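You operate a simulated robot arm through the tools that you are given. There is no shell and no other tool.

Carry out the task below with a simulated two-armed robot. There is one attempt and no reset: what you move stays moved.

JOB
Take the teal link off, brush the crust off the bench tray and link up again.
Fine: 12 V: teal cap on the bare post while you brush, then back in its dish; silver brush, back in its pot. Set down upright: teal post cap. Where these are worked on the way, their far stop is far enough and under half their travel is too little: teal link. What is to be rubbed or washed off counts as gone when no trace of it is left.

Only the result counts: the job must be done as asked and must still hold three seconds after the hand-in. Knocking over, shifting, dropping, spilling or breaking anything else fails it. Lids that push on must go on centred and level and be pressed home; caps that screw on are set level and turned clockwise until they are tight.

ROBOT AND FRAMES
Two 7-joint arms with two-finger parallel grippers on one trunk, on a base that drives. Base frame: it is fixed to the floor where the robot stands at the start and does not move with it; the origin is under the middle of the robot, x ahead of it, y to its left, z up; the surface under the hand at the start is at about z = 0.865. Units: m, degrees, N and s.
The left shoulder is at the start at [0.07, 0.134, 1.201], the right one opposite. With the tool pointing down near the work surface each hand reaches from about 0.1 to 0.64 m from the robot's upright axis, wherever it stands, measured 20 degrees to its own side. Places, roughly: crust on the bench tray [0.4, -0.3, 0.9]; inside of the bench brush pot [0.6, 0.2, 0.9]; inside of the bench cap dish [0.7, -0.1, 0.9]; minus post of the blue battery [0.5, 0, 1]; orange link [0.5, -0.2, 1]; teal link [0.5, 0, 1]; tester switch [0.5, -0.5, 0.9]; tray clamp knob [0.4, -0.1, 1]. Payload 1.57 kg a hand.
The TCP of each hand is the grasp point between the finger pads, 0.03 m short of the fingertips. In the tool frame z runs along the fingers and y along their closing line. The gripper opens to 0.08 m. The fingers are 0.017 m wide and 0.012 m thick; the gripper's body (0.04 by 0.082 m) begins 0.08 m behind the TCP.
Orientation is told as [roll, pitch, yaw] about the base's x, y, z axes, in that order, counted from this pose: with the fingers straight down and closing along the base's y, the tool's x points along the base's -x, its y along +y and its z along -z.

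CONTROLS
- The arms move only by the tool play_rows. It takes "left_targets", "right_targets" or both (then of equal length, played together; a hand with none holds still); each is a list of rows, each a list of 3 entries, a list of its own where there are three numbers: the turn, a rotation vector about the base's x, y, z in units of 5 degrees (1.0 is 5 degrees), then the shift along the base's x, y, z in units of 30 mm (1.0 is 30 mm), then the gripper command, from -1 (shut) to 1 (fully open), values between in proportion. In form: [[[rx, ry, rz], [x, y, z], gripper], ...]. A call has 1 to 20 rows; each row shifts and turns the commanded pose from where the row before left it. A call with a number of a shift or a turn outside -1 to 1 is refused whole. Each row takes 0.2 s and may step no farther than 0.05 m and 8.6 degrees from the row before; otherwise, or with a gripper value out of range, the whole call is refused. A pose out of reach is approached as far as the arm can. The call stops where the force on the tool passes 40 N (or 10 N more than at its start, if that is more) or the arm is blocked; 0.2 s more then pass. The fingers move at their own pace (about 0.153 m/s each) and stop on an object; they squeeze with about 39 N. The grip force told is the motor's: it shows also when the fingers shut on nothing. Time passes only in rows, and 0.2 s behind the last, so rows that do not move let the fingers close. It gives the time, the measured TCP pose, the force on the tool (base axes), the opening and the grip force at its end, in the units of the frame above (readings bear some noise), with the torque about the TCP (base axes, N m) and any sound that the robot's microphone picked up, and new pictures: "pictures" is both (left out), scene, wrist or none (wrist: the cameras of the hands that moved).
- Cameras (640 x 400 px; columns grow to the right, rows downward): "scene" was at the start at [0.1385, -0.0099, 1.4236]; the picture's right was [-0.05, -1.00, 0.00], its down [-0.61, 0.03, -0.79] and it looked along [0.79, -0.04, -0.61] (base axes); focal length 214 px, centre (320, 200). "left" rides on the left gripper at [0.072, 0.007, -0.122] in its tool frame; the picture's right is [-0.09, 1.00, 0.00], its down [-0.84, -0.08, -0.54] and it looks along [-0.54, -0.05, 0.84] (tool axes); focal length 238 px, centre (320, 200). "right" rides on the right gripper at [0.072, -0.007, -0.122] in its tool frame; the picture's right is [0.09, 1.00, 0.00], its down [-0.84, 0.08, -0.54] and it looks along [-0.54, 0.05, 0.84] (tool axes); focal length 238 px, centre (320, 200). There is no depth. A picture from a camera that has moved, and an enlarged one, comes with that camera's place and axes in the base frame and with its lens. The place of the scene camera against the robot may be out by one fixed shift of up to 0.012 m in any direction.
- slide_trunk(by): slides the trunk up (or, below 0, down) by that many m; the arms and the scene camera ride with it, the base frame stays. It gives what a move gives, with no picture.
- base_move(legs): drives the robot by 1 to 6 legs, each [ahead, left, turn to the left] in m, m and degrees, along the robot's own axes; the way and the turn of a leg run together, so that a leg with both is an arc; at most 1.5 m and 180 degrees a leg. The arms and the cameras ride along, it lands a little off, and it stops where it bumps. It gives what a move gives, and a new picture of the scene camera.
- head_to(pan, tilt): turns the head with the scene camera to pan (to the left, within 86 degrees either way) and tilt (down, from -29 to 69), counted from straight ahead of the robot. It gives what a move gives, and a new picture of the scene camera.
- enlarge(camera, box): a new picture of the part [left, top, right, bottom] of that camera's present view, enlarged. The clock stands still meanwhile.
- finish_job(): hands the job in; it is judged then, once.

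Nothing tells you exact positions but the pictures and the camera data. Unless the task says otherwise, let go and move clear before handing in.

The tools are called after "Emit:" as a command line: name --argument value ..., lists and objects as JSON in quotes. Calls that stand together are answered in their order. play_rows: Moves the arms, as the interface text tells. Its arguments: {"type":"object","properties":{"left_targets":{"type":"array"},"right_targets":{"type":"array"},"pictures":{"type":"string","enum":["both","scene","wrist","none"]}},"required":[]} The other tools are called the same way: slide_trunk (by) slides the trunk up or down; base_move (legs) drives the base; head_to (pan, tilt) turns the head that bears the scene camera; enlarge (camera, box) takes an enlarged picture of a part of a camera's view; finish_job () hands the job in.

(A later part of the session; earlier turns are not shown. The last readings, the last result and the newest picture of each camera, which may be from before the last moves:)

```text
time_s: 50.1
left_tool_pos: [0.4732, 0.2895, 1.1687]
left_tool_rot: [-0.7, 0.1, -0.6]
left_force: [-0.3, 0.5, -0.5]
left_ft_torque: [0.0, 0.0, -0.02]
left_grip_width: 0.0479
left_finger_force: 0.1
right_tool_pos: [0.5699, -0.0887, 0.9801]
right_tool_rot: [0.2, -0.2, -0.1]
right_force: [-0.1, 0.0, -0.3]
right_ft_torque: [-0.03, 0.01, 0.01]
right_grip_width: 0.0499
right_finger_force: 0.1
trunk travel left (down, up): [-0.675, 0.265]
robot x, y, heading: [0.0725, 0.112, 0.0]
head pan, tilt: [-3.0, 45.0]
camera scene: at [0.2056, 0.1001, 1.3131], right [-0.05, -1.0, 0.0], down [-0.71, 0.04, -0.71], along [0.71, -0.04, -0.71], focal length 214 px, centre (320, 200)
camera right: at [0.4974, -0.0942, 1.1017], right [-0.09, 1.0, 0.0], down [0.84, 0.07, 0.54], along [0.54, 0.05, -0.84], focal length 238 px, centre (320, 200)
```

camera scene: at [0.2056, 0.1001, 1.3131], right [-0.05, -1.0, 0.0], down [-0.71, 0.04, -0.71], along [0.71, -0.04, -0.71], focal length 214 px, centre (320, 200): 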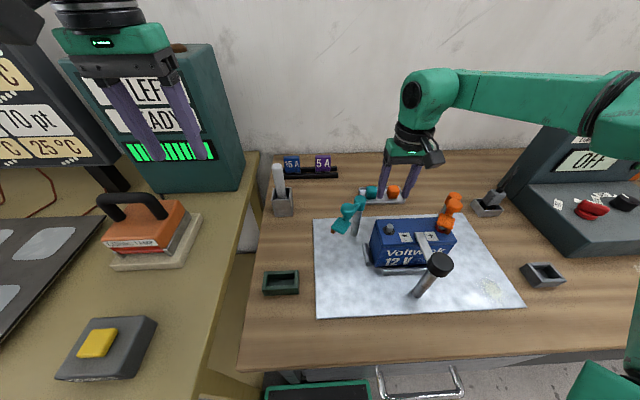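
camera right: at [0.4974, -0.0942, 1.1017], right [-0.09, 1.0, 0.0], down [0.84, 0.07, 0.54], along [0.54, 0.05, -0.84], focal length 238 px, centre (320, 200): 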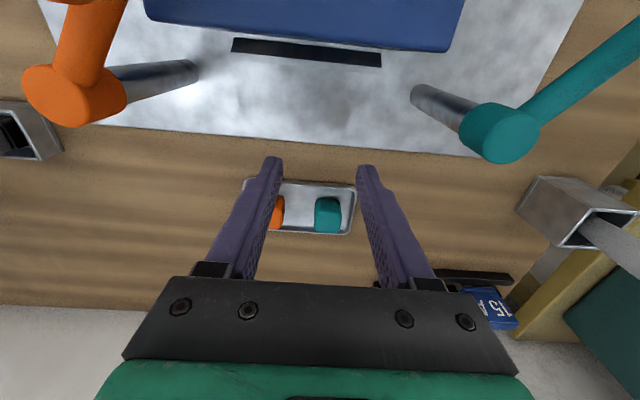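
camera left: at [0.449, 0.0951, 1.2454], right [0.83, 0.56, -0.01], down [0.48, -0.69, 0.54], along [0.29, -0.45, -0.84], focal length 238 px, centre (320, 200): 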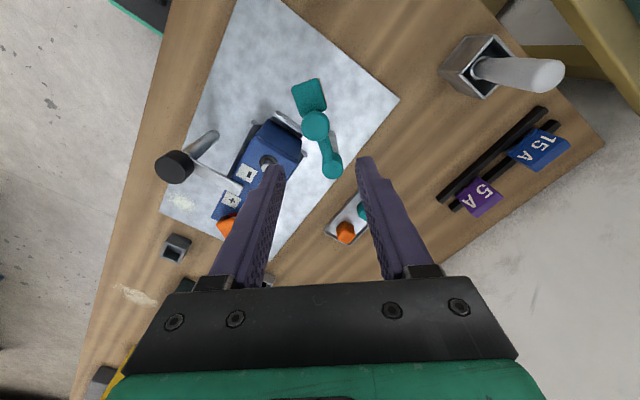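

The trunk lowered well and the arm has room. Now tilt 20° forward and move above the cap.

Emit:
play_rows --right_targets '[[[0, -0.8, 0], [0.5, 0.117, -0.2], 0.25], [[0, -0.8, 0], [0.5, 0.117, -0.2], 0.25], [[0, -0.8, 0], [0.5, 0.117, -0.2], 0.25], [[0, -0.8, 0], [0.53, 0.117, -0.2], 0.25], [[0, -0.8, 0], [0.53, 0.117, -0.2], 0.25], [[0, 0, 0], [0, 0, 0], 0.25]]'

Emit:
enlarge --camera "right" --box '[220, 80, 420, 220]'

Emit:
enlarge --camera "scene" --box '[320, 150, 450, 235]'

```text
time_s: 51.5
left_tool_pos: [0.4725, 0.2907, 1.1691]
left_tool_rot: [-0.7, 0.1, -0.7]
left_force: [0.6, 0.2, 0.6]
left_ft_torque: [0.0, 0.01, -0.02]
left_grip_width: 0.0478
left_finger_force: 0.1
right_tool_pos: [0.6466, -0.0715, 0.9503]
right_tool_rot: [0.2, -20.2, 0.0]
right_force: [0.1, 0.1, 0.4]
right_ft_torque: [0.05, 0.01, -0.01]
right_grip_width: 0.0502
right_finger_force: 0.0
trunk travel left (down, up): [-0.675, 0.265]
robot x, y, heading: [0.0702, 0.109, -0.0]
head pan, tilt: [-3.0, 45.0]
camera scene: at [0.2055, 0.1001, 1.3131], right [-0.05, -1.0, 0.0], down [-0.71, 0.04, -0.71], along [0.71, -0.04, -0.71], focal length 214 px, centre (320, 200)
camera right: at [0.5368, -0.0764, 1.0393], right [-0.09, 1.0, -0.03], down [0.6, 0.07, 0.8], along [0.8, 0.05, -0.6], focal length 238 px, centre (320, 200)
```

scene: 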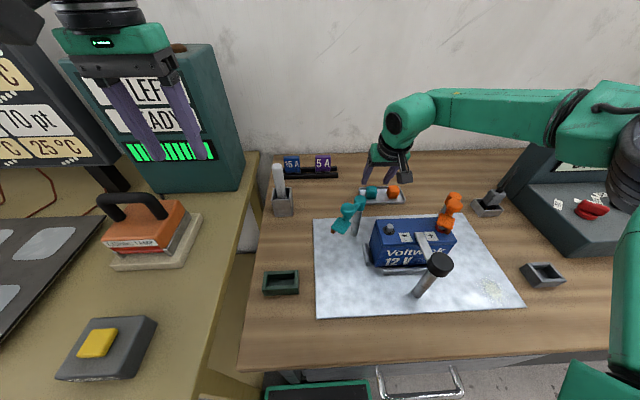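
right: 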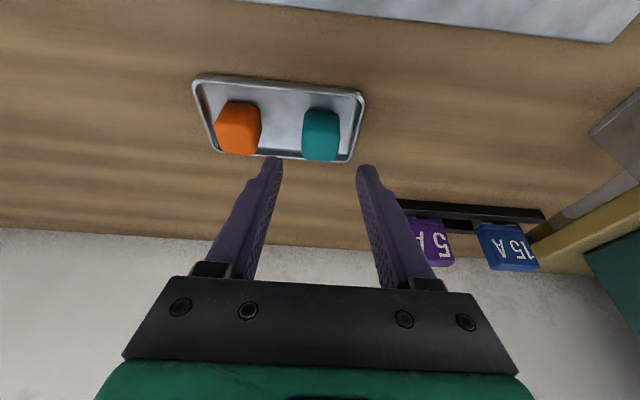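

```text
2.86 times, centred on (320, 150) of right
camera zoom: at [0.5368, -0.0764, 1.0393], right [-0.09, 1.0, -0.03], down [0.6, 0.07, 0.8], along [0.8, 0.05, -0.6], focal length 681 px, centre (320, 343)
```

zoom: 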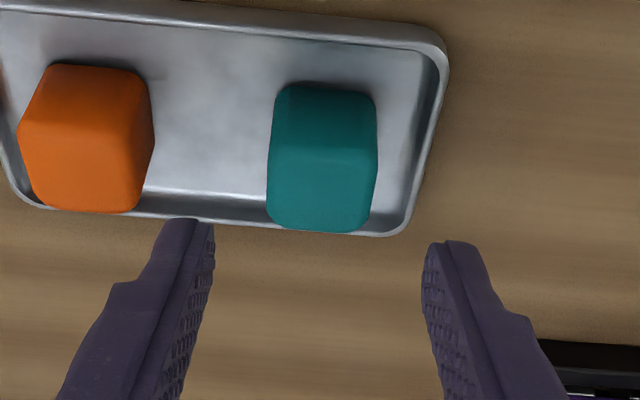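

```text
4.71 times, centred on (385, 192) of scene
camera zoom: at [0.2055, 0.1001, 1.3131], right [-0.05, -1.0, 0.0], down [-0.71, 0.04, -0.71], along [0.71, -0.04, -0.71], focal length 1009 px, centre (14, 235)
```

zoom: 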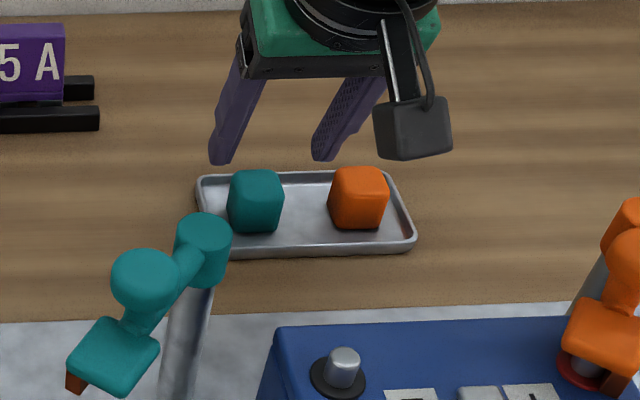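

The hand is over the cap (center about 0.659, -0.070). I descend and close gently on its upper part.

Emit:
play_rows --right_targets '[[[0, 0, 0], [0.1, 0.03, -0.5], 0.25], [[0, 0, 0], [0, 0, -0.5], 0.25], [[0, 0, 0], [0, 0, -0.25], 0.25], [[0, 0, 0], [0, 0, 0], 0.25]]'

Emit:
enlarge --camera "right" --box '[220, 80, 420, 220]'

Emit:
enlarge --camera "scene" --box '[320, 150, 450, 235]'

```text
time_s: 52.5
left_tool_pos: [0.4752, 0.2919, 1.1688]
left_tool_rot: [-0.6, 0.1, -0.7]
left_force: [2.0, 0.3, -0.3]
left_ft_torque: [0.02, -0.01, 0.0]
left_grip_width: 0.0482
left_finger_force: 0.1
right_tool_pos: [0.6484, -0.0702, 0.9104]
right_tool_rot: [0.2, -20.1, 0.0]
right_force: [0.1, -0.3, -0.5]
right_ft_torque: [-0.01, 0.03, -0.01]
right_grip_width: 0.0499
right_finger_force: 0.2
trunk travel left (down, up): [-0.675, 0.265]
robot x, y, heading: [0.0722, 0.109, 0.2]
head pan, tilt: [-3.0, 45.0]
camera scene: at [0.2058, 0.1001, 1.313], right [-0.05, -1.0, 0.0], down [-0.71, 0.04, -0.71], along [0.71, -0.04, -0.71], focal length 214 px, centre (320, 200)
camera right: at [0.5402, -0.0757, 1.0018], right [-0.09, 1.0, -0.03], down [0.6, 0.08, 0.8], along [0.8, 0.05, -0.6], focal length 238 px, centre (320, 200)
```

scene: 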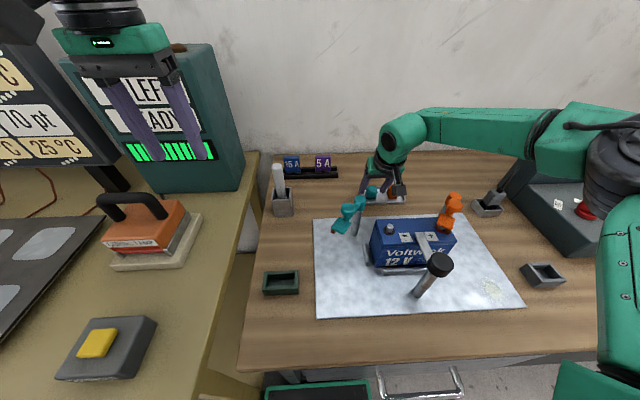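
right: 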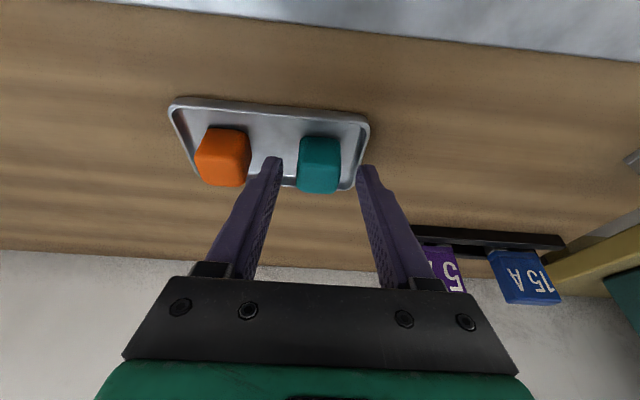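

```text
2.86 times, centred on (320, 150) of right
camera zoom: at [0.5402, -0.0757, 1.0018], right [-0.09, 1.0, -0.03], down [0.6, 0.08, 0.8], along [0.8, 0.05, -0.6], focal length 681 px, centre (320, 343)
```

zoom: 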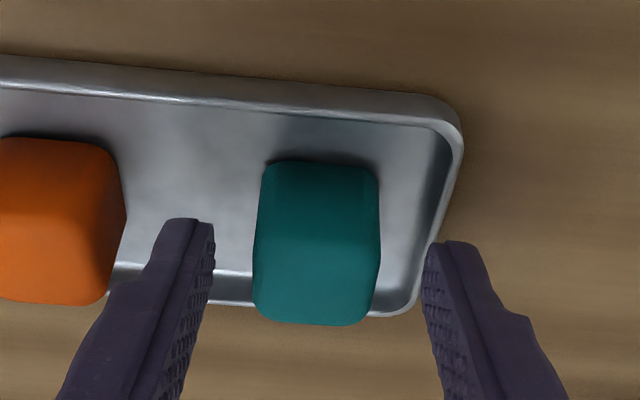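

```text
4.71 times, centred on (385, 192) of scene
camera zoom: at [0.2058, 0.1001, 1.313], right [-0.05, -1.0, 0.0], down [-0.71, 0.04, -0.71], along [0.71, -0.04, -0.71], focal length 1009 px, centre (14, 235)
```

zoom: 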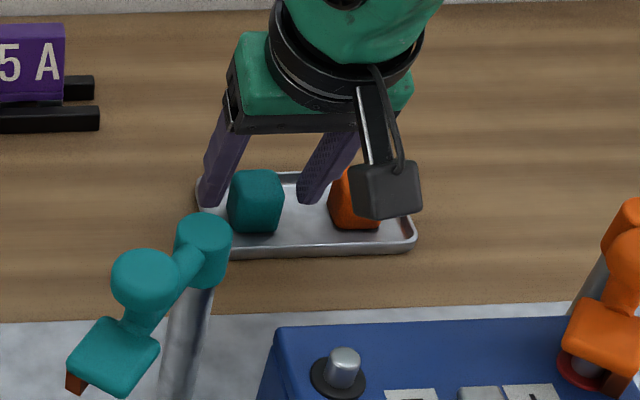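

Fingers straddle the cap without contact. Closing.

Emit:
play_rows --right_targets '[[[0, 0, 0], [0, 0, 0], 0], [[0, 0, 0], [0, 0, 0], -0.5], [[0, 0, 0], [0, 0, 0], -1], [[0, 0, 0], [0, 0, 0], -1], [[0, 0, 0], [0, 0, 0.2], -1], [[0, 0, 0], [0, 0, 0.4], -1], [[0, 0, 0], [0, 0, 0.6], -1], [[0, 0, 0], [0, 0, 0], -1]]'

Emit:
enlarge --camera "right" --box '[220, 80, 420, 220]'

Emit:
enlarge --camera "scene" --box '[320, 150, 450, 235]'

```text
time_s: 54.3
left_tool_pos: [0.4742, 0.2909, 1.1689]
left_tool_rot: [-0.7, 0.1, -0.7]
left_force: [-0.3, -0.5, 0.4]
left_ft_torque: [0.0, -0.01, 0.04]
left_grip_width: 0.0481
left_finger_force: 0.1
right_tool_pos: [0.6496, -0.0694, 0.9487]
right_tool_rot: [0.2, -20.1, 0.0]
right_force: [0.0, -0.6, 0.4]
right_ft_torque: [-0.02, 0.0, 0.04]
right_grip_width: 0.0287
right_finger_force: 39.0
trunk travel left (down, up): [-0.675, 0.265]
robot x, y, heading: [0.074, 0.1067, 0.2]
head pan, tilt: [-3.0, 45.0]
camera scene: at [0.206, 0.1, 1.313], right [-0.05, -1.0, 0.0], down [-0.71, 0.04, -0.71], along [0.71, -0.04, -0.71], focal length 214 px, centre (320, 200)
camera right: at [0.5401, -0.0756, 1.038], right [-0.09, 1.0, -0.03], down [0.6, 0.08, 0.8], along [0.8, 0.05, -0.6], focal length 238 px, centre (320, 200)
```

scene: 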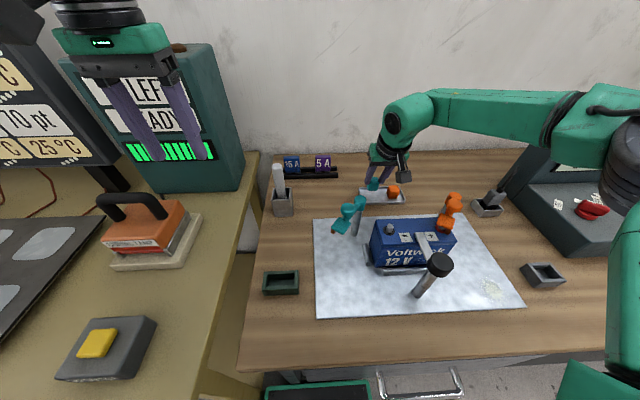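
right: 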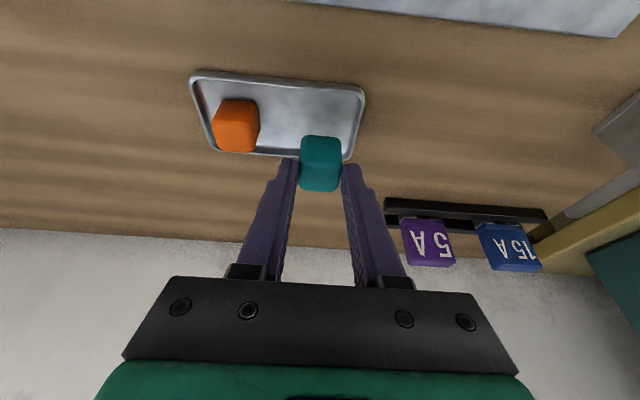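

```text
2.86 times, centred on (320, 150) of right
camera zoom: at [0.5401, -0.0756, 1.038], right [-0.09, 1.0, -0.03], down [0.6, 0.08, 0.8], along [0.8, 0.05, -0.6], focal length 681 px, centre (320, 343)
```

zoom: 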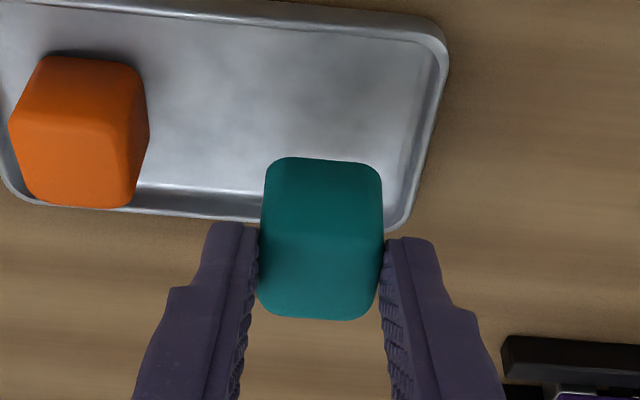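

```text
4.71 times, centred on (385, 192) of scene
camera zoom: at [0.206, 0.1, 1.313], right [-0.05, -1.0, 0.0], down [-0.71, 0.04, -0.71], along [0.71, -0.04, -0.71], focal length 1009 px, centre (14, 235)
```

zoom: 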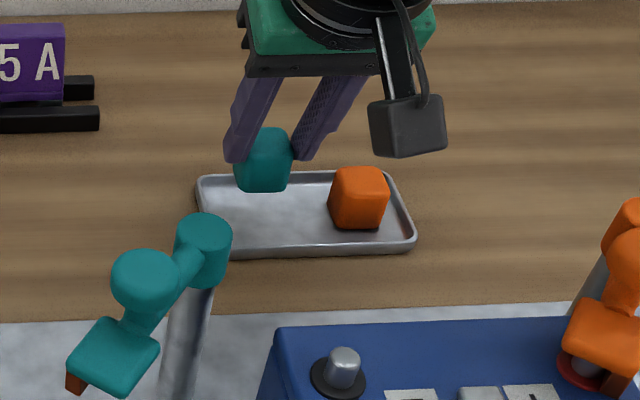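

The cap is held level (width 28.7 mm). I lift it and carry it back to just above the bare post.

Emit:
play_rows --right_targets '[[[0, 0, 0], [0, 0, 0.92], -1], [[0, 0, 0], [0, 0, 0.92], -1], [[0, 0, 0], [0, 0, 0.92], -1], [[0, 0, 0], [0, 0, 0.92], -1], [[0, 0, 0], [-0.8, 0.085, 0], -1], [[0, 0, 0], [-0.8, 0.085, 0], -1], [[0, 0, 0], [-0.8, 0.085, 0], -1], [[0, 0, 0], [-0.8, 0.085, 0], -1], [[0, 0, 0], [-0.8, 0.085, 0], -1], [[0, 0, 0], [-0.8, 0.085, 0], -1], [[0, 0, 0], [0, 0, 0], -1]]'

Emit:
enlarge --camera "right" --box '[220, 60, 420, 220]'

Emit:
enlarge --camera "scene" --box '[320, 180, 450, 275]'

```text
time_s: 56.7
left_tool_pos: [0.4736, 0.2912, 1.1683]
left_tool_rot: [-0.6, 0.3, -0.8]
left_force: [-0.9, 0.6, -0.2]
left_ft_torque: [0.02, 0.04, -0.02]
left_grip_width: 0.048
left_finger_force: 0.0
right_tool_pos: [0.5055, -0.0542, 1.0575]
right_tool_rot: [0.1, -20.0, 0.0]
right_force: [-0.8, -0.8, -0.4]
right_ft_torque: [0.03, 0.04, 0.0]
right_grip_width: 0.0288
right_finger_force: 39.4
trunk travel left (down, up): [-0.675, 0.265]
robot x, y, heading: [0.0686, 0.1088, -0.1]
head pan, tilt: [-3.0, 45.0]
camera scene: at [0.2062, 0.1001, 1.313], right [-0.05, -1.0, 0.0], down [-0.71, 0.04, -0.71], along [0.71, -0.04, -0.71], focal length 214 px, centre (320, 200)
camera right: at [0.3965, -0.0598, 1.1479], right [-0.09, 1.0, -0.03], down [0.6, 0.07, 0.8], along [0.8, 0.05, -0.6], focal length 238 px, centre (320, 200)
```

scene: 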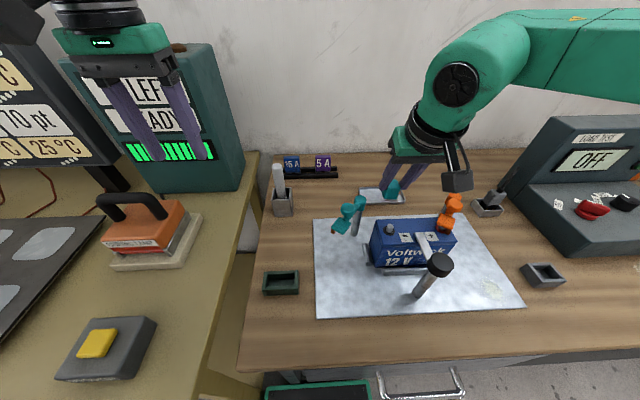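
right: 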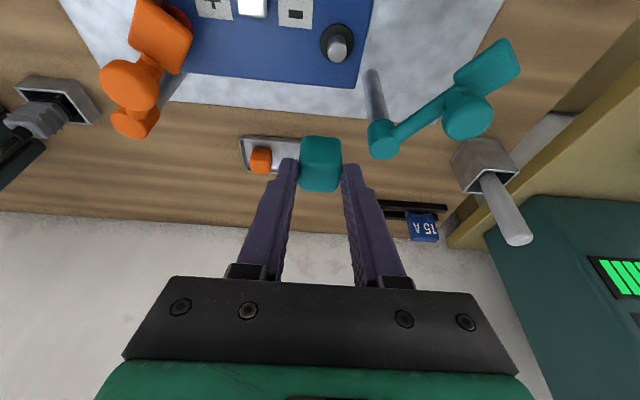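

```text
2.50 times, centred on (320, 140) of right
camera zoom: at [0.3965, -0.0598, 1.1479], right [-0.09, 1.0, -0.03], down [0.6, 0.07, 0.8], along [0.8, 0.05, -0.6], focal length 596 px, centre (320, 350)
```

zoom: 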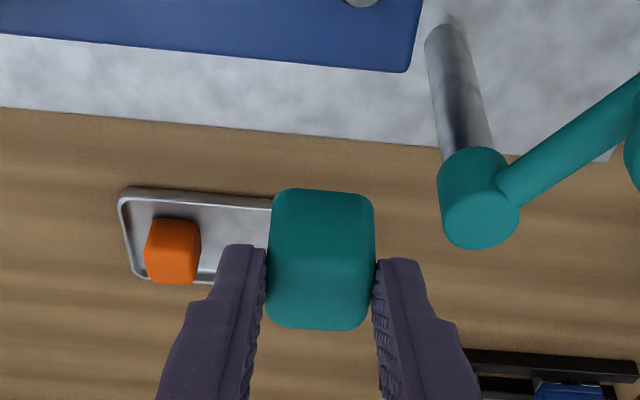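

```text
4.21 times, centred on (385, 228) of scene
camera zoom: at [0.2062, 0.1001, 1.313], right [-0.05, -1.0, 0.0], down [-0.71, 0.04, -0.71], along [0.71, -0.04, -0.71], focal length 903 px, centre (46, 84)
```

zoom: 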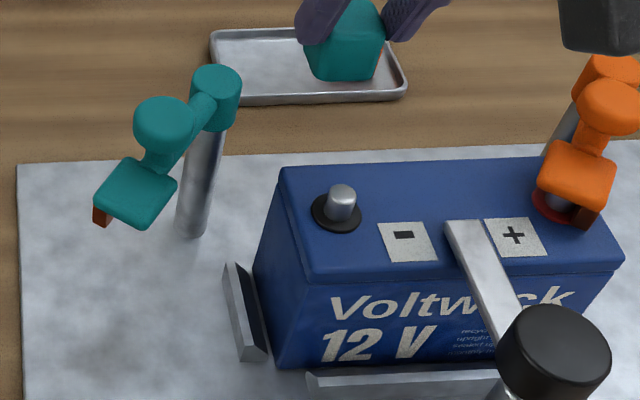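

Post re-measured at (0.4587, -0.0485), about 12 mm in diameter; cap center sits about 7.5 mm ahead of the TCP. I bring the left hand around to look at the post from the left side, so I can align the cap well.

Emit:
play_rows --left_targets '[[[0, 0, -1], [-0.427, -0.677, 0], 0.6], [[0, 0, -1], [-0.427, -0.677, 0], 1], [[0, 0, -1], [-0.427, -0.677, 0], 1], [[0, 0, -1], [-0.427, -0.677, 0], 1], [[0, 0, -1], [-0.427, -0.677, 0], 1], [[0, 0, -1], [-0.427, -0.677, 0], 1], [[0, 0, -1], [-0.427, -0.677, 0], 1], [[0, 0, -1], [-0.427, -0.677, 0], 1], [[0, 0, -1], [-0.427, -0.677, 0], 1], [[0, 0, -1], [-0.427, -0.677, 0], 1], [[-0.77, -0.64, 0], [0, 0, -0.23], 1], [[-0.77, -0.64, 0], [0, 0, -0.23], 1], [[-0.77, -0.64, 0], [0, 0, -0.23], 1], [[-0.77, -0.64, 0], [0, 0, -0.23], 1], [[-0.77, -0.64, 0], [0, 0, -0.23], 1], [[-0.77, -0.64, 0], [0, 0, -0.23], 1], [[-0.77, -0.64, 0], [0, 0, -0.23], 1], [[0, 0, 0], [0, 0, 0], 1]]'

```text
time_s: 60.5
left_tool_pos: [0.3462, 0.0863, 1.1235]
left_tool_rot: [-0.4, -32.5, -50.8]
left_force: [0.4, -1.1, -0.6]
left_ft_torque: [-0.01, 0.0, 0.0]
left_grip_width: 0.0798
left_finger_force: 0.1
left hand out of reach, approached as far as the arm can: row 17
right_tool_pos: [0.5047, -0.054, 1.0584]
right_tool_rot: [0.3, -20.1, 0.1]
right_force: [-0.4, -0.6, 0.3]
right_ft_torque: [-0.02, -0.01, 0.03]
right_grip_width: 0.0288
right_finger_force: 38.8
trunk travel left (down, up): [-0.675, 0.265]
robot x, y, heading: [0.0718, 0.1107, -0.0]
head pan, tilt: [-3.0, 45.0]
camera scene: at [0.2057, 0.0996, 1.313], right [-0.05, -1.0, 0.0], down [-0.71, 0.04, -0.71], along [0.71, -0.04, -0.71], focal length 214 px, centre (320, 200)
camera left: at [0.2711, 0.1888, 1.1883], right [0.82, 0.57, 0.04], down [0.21, -0.37, 0.91], along [0.53, -0.74, -0.42], focal length 238 px, centre (320, 200)
```

scene: 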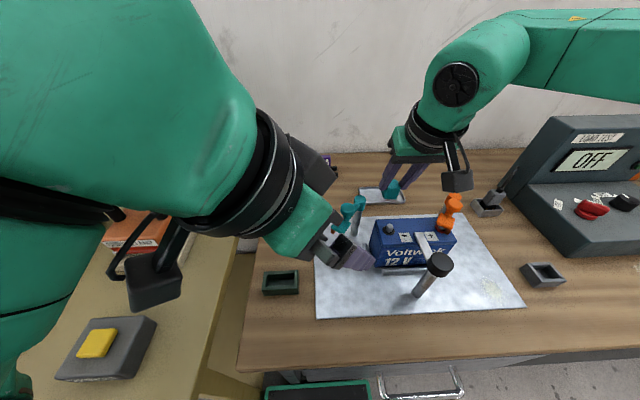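
left: 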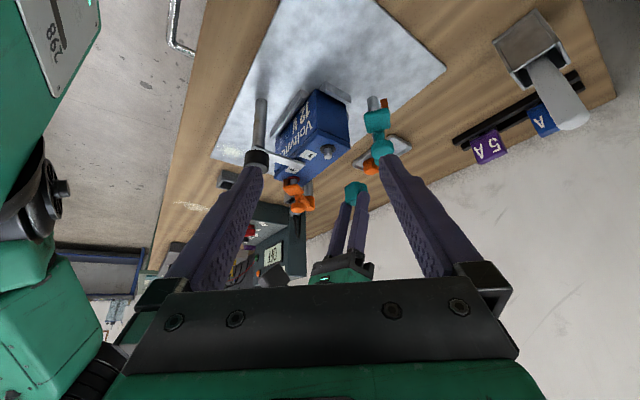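

The left camera has a good side view (upside down) of post and cap. Now bring the cap just over the post.

Emit:
play_rows --right_targets '[[[0, 0, 0], [-0.6, 0.06, 0], -1], [[0, 0, 0], [-0.6, 0.06, 0], -1], [[0, 0, 0], [-0.6, 0.06, -0.2], -1], [[0, 0, 0], [0, 0, -0.5], -1], [[0, 0, 0], [0, 0, 0], -1]]' --pictures "none"

Emit:
enlarge --camera "left" --box '[280, 110, 400, 210]'

Emit:
enlarge --camera "scene" --box '[350, 190, 430, 250]'

Emit:
enlarge --camera "right" --box '[250, 80, 410, 220]'

```text
time_s: 61.7
left_tool_pos: [0.3447, 0.0884, 1.124]
left_tool_rot: [-0.4, -32.4, -50.7]
left_force: [0.3, 0.3, -0.6]
left_ft_torque: [-0.01, 0.02, 0.01]
left_grip_width: 0.08
left_finger_force: 0.0
right_tool_pos: [0.4517, -0.0472, 1.0385]
right_tool_rot: [0.2, -20.1, 0.0]
right_force: [0.4, 0.2, 0.2]
right_ft_torque: [0.04, 0.02, 0.03]
right_grip_width: 0.0288
right_finger_force: 38.8
trunk travel left (down, up): [-0.675, 0.265]
robot x, y, heading: [0.0697, 0.1072, 0.2]
head pan, tilt: [-3.0, 45.0]
```

```text
4.00 times, centred on (340, 160) of left
camera zoom: at [0.271, 0.1891, 1.1885], right [0.82, 0.57, 0.04], down [0.21, -0.37, 0.91], along [0.53, -0.74, -0.42], focal length 953 px, centre (240, 360)
```

zoom: 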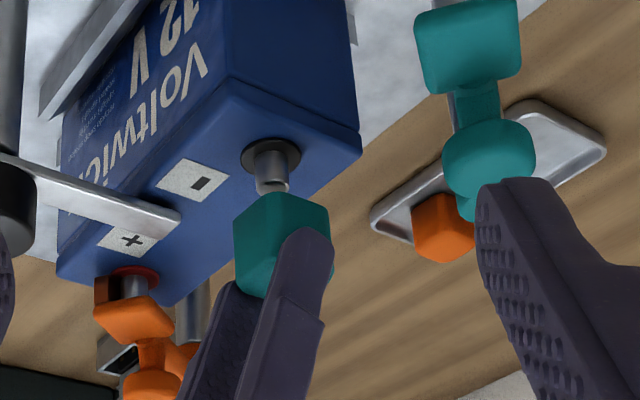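

```text
6.67 times, centred on (390, 220) of scene
camera zoom: at [0.2056, 0.1001, 1.3131], right [-0.05, -1.0, 0.0], down [-0.71, 0.04, -0.71], along [0.71, -0.04, -0.71], focal length 1430 px, centre (-147, 67)
```

zoom: 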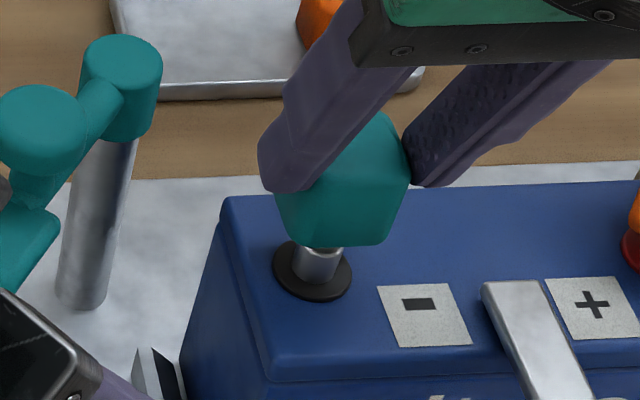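

```text
2.86 times, centred on (330, 150) of right
camera zoom: at [0.3418, -0.0538, 1.1273], right [-0.09, 1.0, -0.03], down [0.6, 0.08, 0.8], along [0.8, 0.05, -0.6], focal length 681 px, centre (291, 343)
```

zoom: 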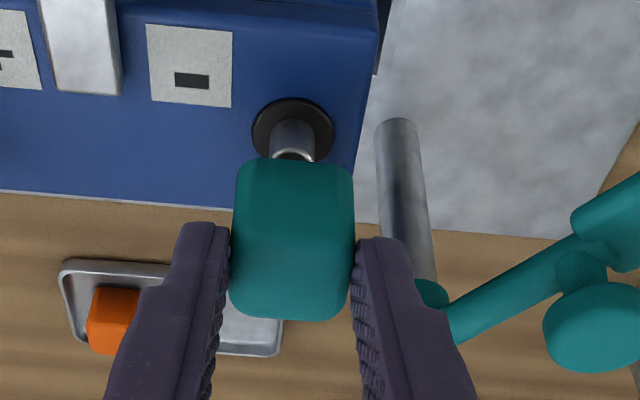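

The cap is very nearly over the post; I zoom further from the left to settle the remaining fore-aft offset.

Emit:
enlarge --camera "left" --box '[330, 142, 370, 187]'

Emit:
enlarge --camera "scene" --box '[376, 205, 416, 235]'

```text
8.89 times, centred on (350, 164) of left
camera zoom: at [0.271, 0.1891, 1.1885], right [0.82, 0.57, 0.04], down [0.21, -0.37, 0.91], along [0.53, -0.74, -0.42], focal length 2119 px, centre (53, 516)
```

zoom: 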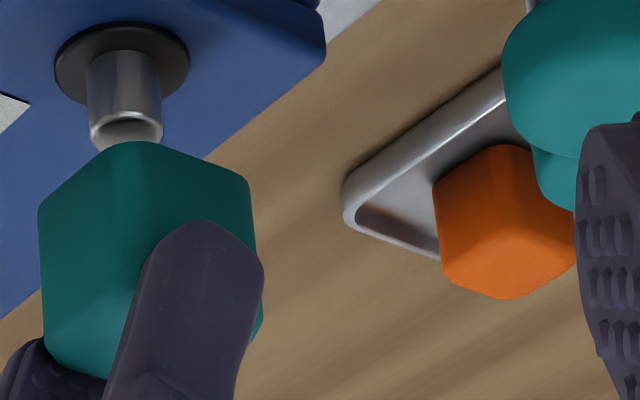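

```text
13.33 times, centred on (396, 220) of scene
camera zoom: at [0.2056, 0.1001, 1.3131], right [-0.05, -1.0, 0.0], down [-0.71, 0.04, -0.71], along [0.71, -0.04, -0.71], focal length 2860 px, centre (-693, -67)
```

zoom: 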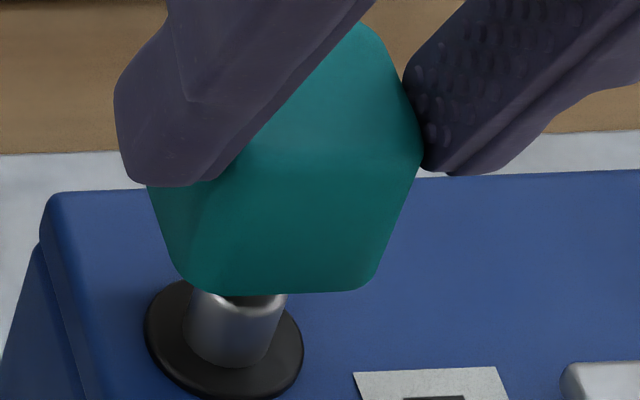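

Combining the three views, the cap needs about 1.5 mm toward -x and 1.5 mm toward -y. I correct that and lower slowly.

Emit:
play_rows --right_targets '[[[0, 0, 0], [-0.05, -0.05, 0], -1], [[0, 0, 0], [0, 0, -0.2], -1], [[0, 0, 0], [0, 0, -0.2], -1], [[0, 0, 0], [0, 0, -0.15], -1], [[0, 0, 0], [0, 0, -0.15], -1], [[0, 0, 0], [0, 0, -0.1], -1], [[0, 0, 0], [0, 0, 0], -1]]' --pictures "none"

Emit:
enlarge --camera "left" --box '[320, 132, 370, 187]'

Emit:
enlarge --camera "scene" --box '[370, 205, 420, 240]'

```text
time_s: 63.3
left_tool_pos: [0.3452, 0.0884, 1.124]
left_tool_rot: [-0.4, -32.3, -50.7]
left_force: [-0.1, -0.7, -0.5]
left_ft_torque: [-0.01, 0.01, -0.02]
left_grip_width: 0.0799
left_finger_force: 0.1
right_tool_pos: [0.449, -0.0511, 1.0136]
right_tool_rot: [0.2, -20.1, 0.0]
right_force: [0.1, 0.4, -0.2]
right_ft_torque: [-0.01, -0.02, 0.0]
right_grip_width: 0.0286
right_finger_force: 38.5
trunk travel left (down, up): [-0.675, 0.265]
robot x, y, heading: [0.0738, 0.1109, 0.1]
head pan, tilt: [-3.0, 45.0]
```

```text
7.27 times, centred on (345, 160) of left
camera zoom: at [0.2711, 0.1891, 1.1885], right [0.82, 0.57, 0.04], down [0.21, -0.37, 0.91], along [0.53, -0.74, -0.42], focal length 1734 px, centre (138, 494)
```

zoom: 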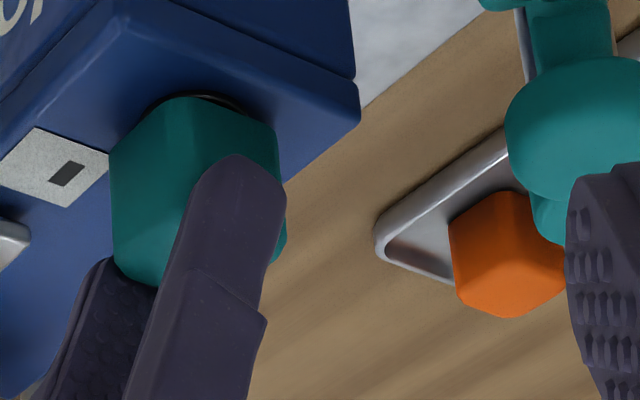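

```text
11.43 times, centred on (395, 222) of scene
camera zoom: at [0.2056, 0.1001, 1.3131], right [-0.05, -1.0, 0.0], down [-0.71, 0.04, -0.71], along [0.71, -0.04, -0.71], focal length 2451 px, centre (-537, -57)
```

zoom: 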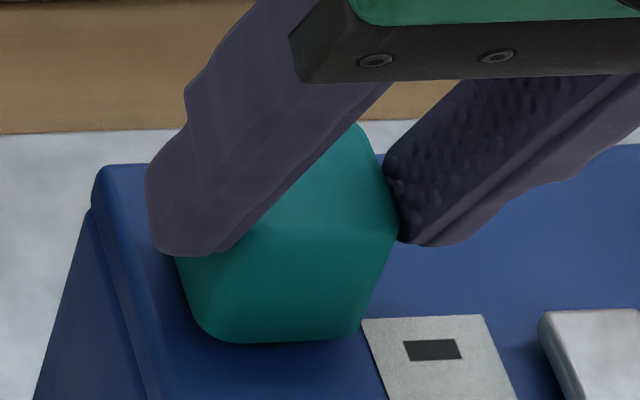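

The post has gone inside the cap with no force. I lower further until it seats.

Emit:
play_rows --right_targets '[[[0, 0, 0], [0, 0, -0.07], -1], [[0, 0, 0], [0, 0, -0.07], -1], [[0, 0, 0], [0, 0, -0.07], -1], [[0, 0, 0], [0, 0, -0.07], -1], [[0, 0, 0], [0, 0, 0], -1]]' --pictures "none"

Emit:
enlarge --camera "left" --box '[320, 132, 370, 187]'

Emit:
enlarge --camera "scene" --box '[370, 205, 420, 240]'

```text
time_s: 64.7
left_tool_pos: [0.3418, 0.0875, 1.1238]
left_tool_rot: [-0.2, -32.5, -50.8]
left_force: [0.0, 0.6, -0.2]
left_ft_torque: [0.02, 0.03, 0.0]
left_grip_width: 0.0802
left_finger_force: 0.0
right_tool_pos: [0.4499, -0.0502, 1.0098]
right_tool_rot: [0.4, -21.0, -0.1]
right_force: [-6.5, -1.3, 13.1]
right_ft_torque: [-0.07, 0.25, 0.02]
right_grip_width: 0.0289
right_finger_force: 38.8
trunk travel left (down, up): [-0.675, 0.265]
robot x, y, heading: [0.0733, 0.1089, 0.1]
head pan, tilt: [-3.0, 45.0]
stopped in row 5 (right hand): the force on the tool passed its limit at 41 N (the readings are from after the stop); the commanded pose is now the measured one
```

```text
7.27 times, centred on (345, 160) of left
camera zoom: at [0.2677, 0.189, 1.1887], right [0.82, 0.57, 0.05], down [0.2, -0.37, 0.91], along [0.53, -0.74, -0.42], focal length 1734 px, centre (138, 494)
```

zoom: 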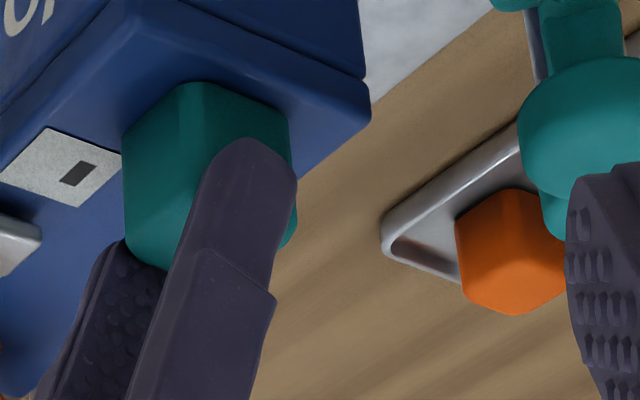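

```text
11.43 times, centred on (395, 222) of scene
camera zoom: at [0.2018, 0.1, 1.3131], right [-0.05, -1.0, 0.0], down [-0.7, 0.04, -0.71], along [0.71, -0.04, -0.7], focal length 2451 px, centre (-537, -57)
```

zoom: 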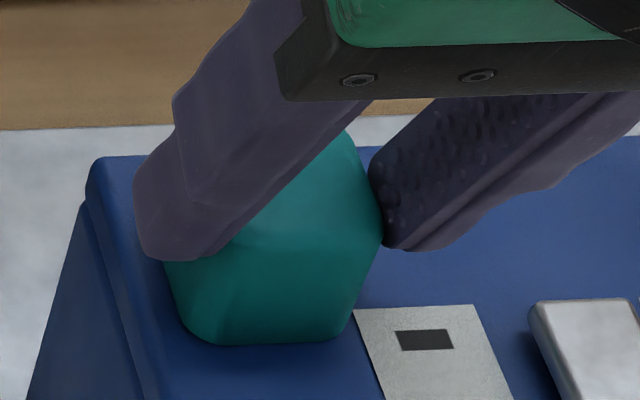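

The cap is down on the washer, with the stop felt at 41 N. I release slightly and inspect before retreating.

Emit:
play_rows --right_targets '[[[0, 0, 0], [0, 0, 0], -0.2], [[0, 0, 0], [0, 0, 0], 0.1], [[0, 0, 0], [0, 0, 0], 0.1], [[0, 0, 0], [0, 0, 0.4], 0.1], [[0, 0, 0], [0, 0, 0.7], 0.1], [[0, 0, 0], [0, 0, 0.8], 0.1], [[0, 0, 0], [0, 0, 0], 0.1]]'

Emit:
enlarge --camera "left" --box '[300, 122, 370, 187]'

Emit:
enlarge --camera "scene" --box '[360, 200, 430, 250]'

Emit:
enlarge --camera "right" --box '[250, 60, 410, 200]'

```text
time_s: 66.3
left_tool_pos: [0.3444, 0.0868, 1.124]
left_tool_rot: [-0.5, -32.3, -50.8]
left_force: [0.9, -0.1, 0.1]
left_ft_torque: [-0.01, 0.03, 0.0]
left_grip_width: 0.08
left_finger_force: 0.1
right_tool_pos: [0.4518, -0.0519, 1.0644]
right_tool_rot: [0.3, -20.7, -0.2]
right_force: [-0.2, 0.5, 1.0]
right_ft_torque: [-0.01, -0.01, -0.01]
right_grip_width: 0.0439
right_finger_force: 0.1
trunk travel left (down, up): [-0.675, 0.265]
robot x, y, heading: [0.0744, 0.1093, 0.1]
head pan, tilt: [-3.0, 45.0]
camera scene: at [0.2058, 0.0998, 1.313], right [-0.05, -1.0, 0.0], down [-0.71, 0.04, -0.71], along [0.71, -0.04, -0.71], focal length 214 px, centre (320, 200)
camera right: at [0.3414, -0.057, 1.154], right [-0.09, 1.0, -0.03], down [0.59, 0.07, 0.8], along [0.8, 0.05, -0.6], focal length 238 px, centre (320, 200)
```

scene: 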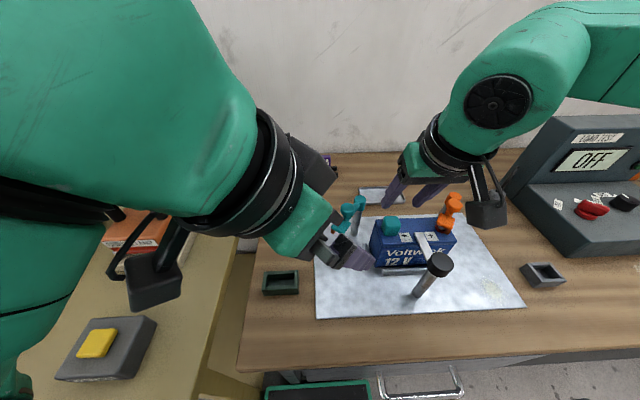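
right: 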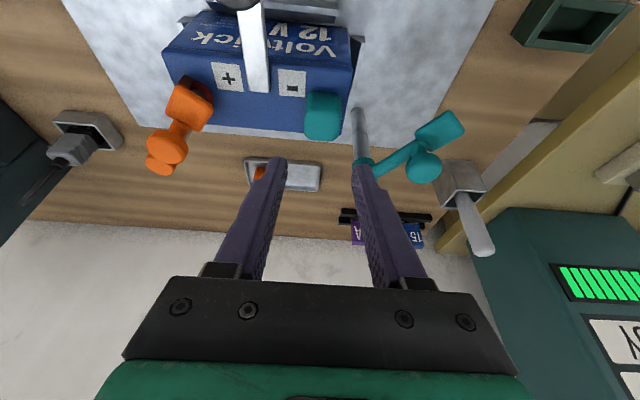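

```text
6.15 times, centred on (335, 154) of left
camera zoom: at [0.2712, 0.1889, 1.1885], right [0.82, 0.57, 0.04], down [0.21, -0.37, 0.91], along [0.53, -0.74, -0.42], focal length 1467 px, centre (228, 480)
```

zoom: 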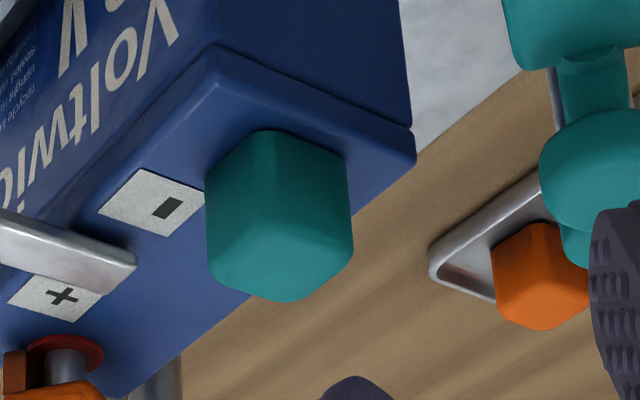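

```text
8.00 times, centred on (395, 225) of scene
camera zoom: at [0.2058, 0.0998, 1.313], right [-0.05, -1.0, 0.0], down [-0.71, 0.04, -0.71], along [0.71, -0.04, -0.71], focal length 1716 px, centre (-280, 0)
```

zoom: 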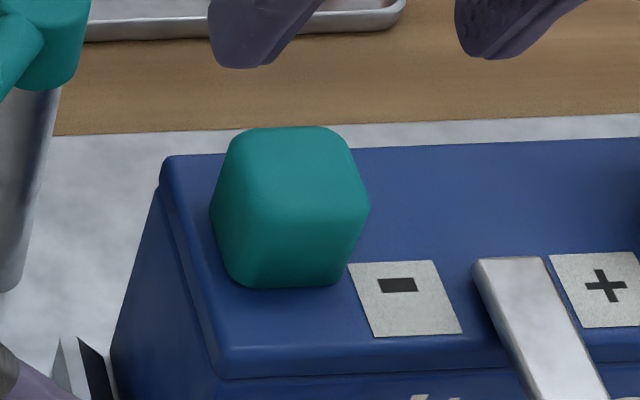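

```text
2.86 times, centred on (330, 130) of right
camera zoom: at [0.3414, -0.057, 1.154], right [-0.09, 1.0, -0.03], down [0.59, 0.07, 0.8], along [0.8, 0.05, -0.6], focal length 681 px, centre (291, 400)
```

zoom: 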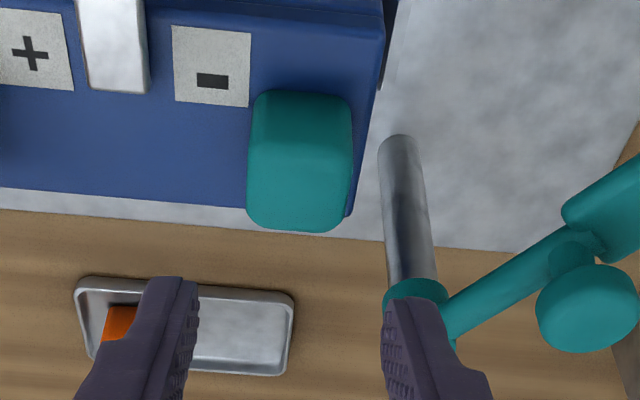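

The cap sits flat and level on the post. Now both hands retreat: right to its own side, left toward the brush pot for a close look.

Emit:
play_rows --left_targets '[[[0.77, 0.64, 0], [0, 0, 0.3], 1], [[0.77, 0.64, 0], [0, 0, 0.3], 1], [[0.77, 0.64, 0], [0, 0, 0.3], 1], [[0.77, 0.64, 0], [0, 0, 0.3], 1], [[0.77, 0.64, 0], [0, 0, 0.3], 1], [[0.77, 0.64, 0], [0, 0, 0.3], 1], [[0.4, 0.32, 0], [0, 0, 0.3], 1], [[0, 0, 1], [0.4, 0.343, 0], 1], [[0, 0, 1], [0.4, 0.343, 0], 1], [[0, 0, 1], [0.4, 0.343, 0], 1], [[0, 0, 1], [0.4, 0.343, 0], 1], [[0, 0, 1], [0.4, 0.343, 0], 1], [[0, 0, 1], [0.4, 0.343, 0], 1], [[0, 0, 1], [0.4, 0.343, 0], 1], [[0, 0, 1], [0.4, 0.343, 0], 1], [[0, 0, 1], [0.4, 0.343, 0], 1], [[0, 0, 1], [0.4, 0.343, 0], 1]]' --right_targets '[[[0, 0, 0], [0, 0, 0.7], 0.1], [[0, 0, 0], [0, 0, 0.7], 0.1], [[0, 0, 0], [0, 0, 0.7], 0.1], [[0, 1, 0], [0, -0.2, 0.3], 0.1], [[0, 1, 0], [-0.2, -0.6, 0], 0.1], [[0, 1, 0], [-0.2, -0.6, 0], 0.1], [[0, 1, 0], [-0.2, -0.6, 0], 0.1], [[0, 0, 0], [-0.2, -0.7, 0], 0.1], [[0, 0, 0], [-0.2, -0.7, 0], 0.1], [[0, 0, 0], [-0.2, -0.7, 0], 0.1], [[0, 0, 0], [-0.3, -0.7, 0], 0.1], [[0, 0, 0], [-0.3, -0.7, 0], 0.1], [[0, 0, 0], [-0.3, -0.7, 0], 0.1], [[0, 0, 0], [-0.3, -0.7, 0], 0.1], [[0, 0, 0], [-0.3, -0.7, 0], 0.1], [[0, 0, 0], [-0.3, -0.7, 0], 0.1], [[0, 0, 0], [0, 0, 0], 0.1]]'

```text
time_s: 69.9
left_tool_pos: [0.4666, 0.1905, 1.1872]
left_tool_rot: [-0.7, 0.3, -0.6]
left_force: [-0.1, -1.1, 0.7]
left_ft_torque: [-0.03, 0.01, -0.01]
left_grip_width: 0.0798
left_finger_force: 0.0
right_tool_pos: [0.3654, -0.2566, 1.1193]
right_tool_rot: [0.2, -0.7, -0.2]
right_force: [0.2, 0.0, -0.1]
right_ft_torque: [-0.01, -0.01, -0.01]
right_grip_width: 0.0439
right_finger_force: 0.0
right hand out of reach, approached as far as the arm can: row 14, 15, 16
trunk travel left (down, up): [-0.675, 0.265]
robot x, y, heading: [0.072, 0.1109, 0.2]
head pan, tilt: [-3.0, 45.0]
camera scene: at [0.2061, 0.1004, 1.313], right [-0.05, -1.0, 0.0], down [-0.71, 0.04, -0.71], along [0.71, -0.04, -0.71], focal length 214 px, centre (320, 200)
camera right: at [0.2926, -0.2621, 1.2399], right [-0.09, 1.0, 0.0], down [0.83, 0.07, 0.55], along [0.55, 0.05, -0.83], focal length 238 px, centre (320, 200)
camera left: at [0.3947, 0.199, 1.3093], right [0.1, 0.99, -0.01], down [0.84, -0.08, 0.54], along [0.54, -0.07, -0.84], focal length 238 px, centre (320, 200)
```

scene: 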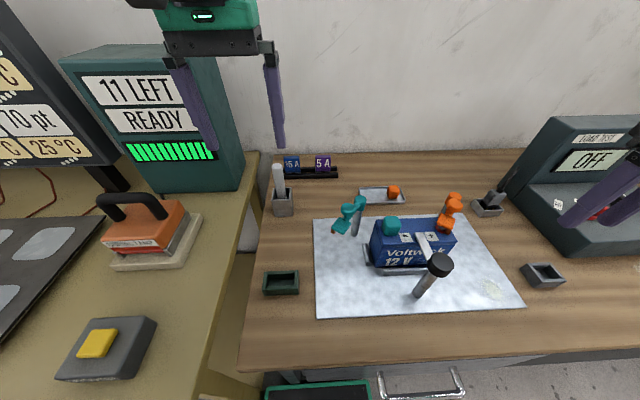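
right: 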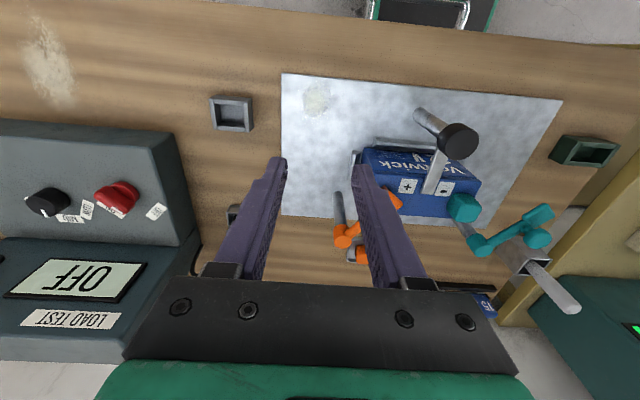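
left: 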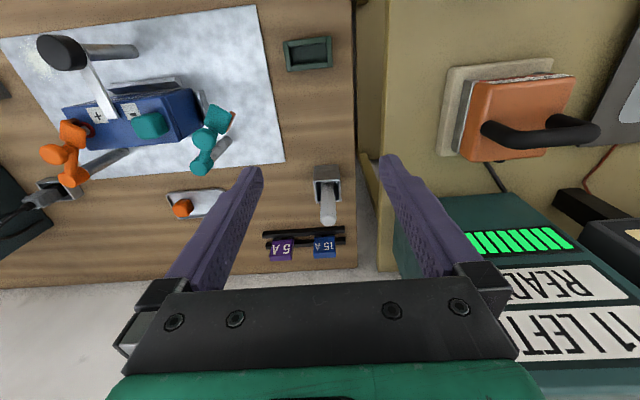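

Both hands are clear. I zoom on the pot from three cameras.

Emit:
enlarge --camera "left" --box '[280, 140, 380, 240]'

Emit:
enlarge --camera "scene" --box '[240, 140, 320, 230]'

Emit:
enlarge --camera "right" --box '[490, 210, 590, 330]'

```text
4.00 times, centred on (330, 190) of left
camera zoom: at [0.3947, 0.199, 1.3093], right [0.1, 0.99, -0.01], down [0.84, -0.08, 0.54], along [0.54, -0.07, -0.84], focal length 953 px, centre (280, 240)
```

zoom: 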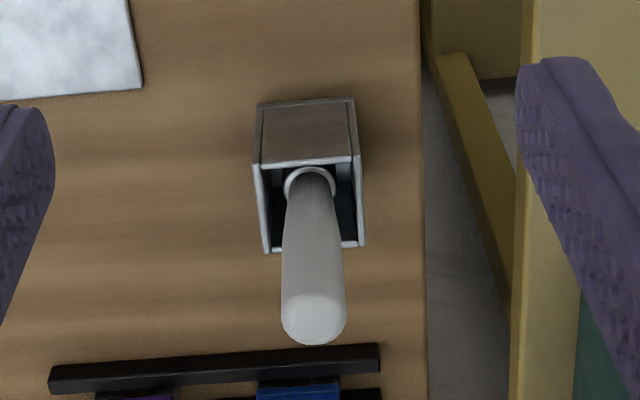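

```text
4.44 times, centred on (280, 185) of scene
camera zoom: at [0.2061, 0.1004, 1.313], right [-0.05, -1.0, 0.0], down [-0.71, 0.04, -0.71], along [0.71, -0.04, -0.71], focal length 953 px, centre (498, 267)
```

zoom: 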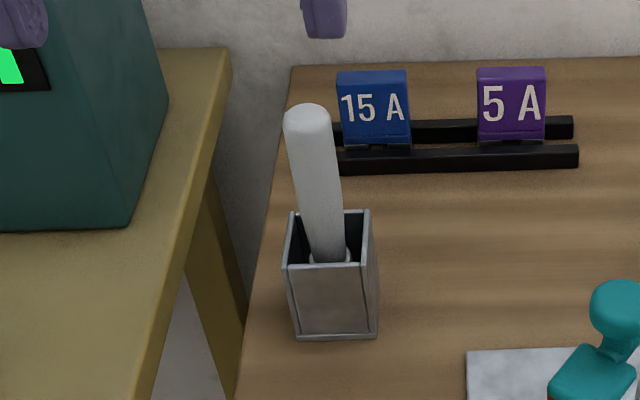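

```text
3.33 times, centred on (540, 270) of right
camera zoom: at [0.2926, -0.2621, 1.2399], right [-0.09, 1.0, 0.0], down [0.83, 0.07, 0.55], along [0.55, 0.05, -0.83], focal length 794 px, centre (-413, -33)
```

zoom: 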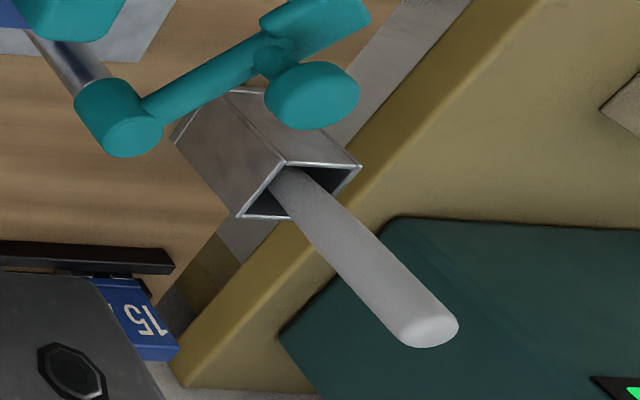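

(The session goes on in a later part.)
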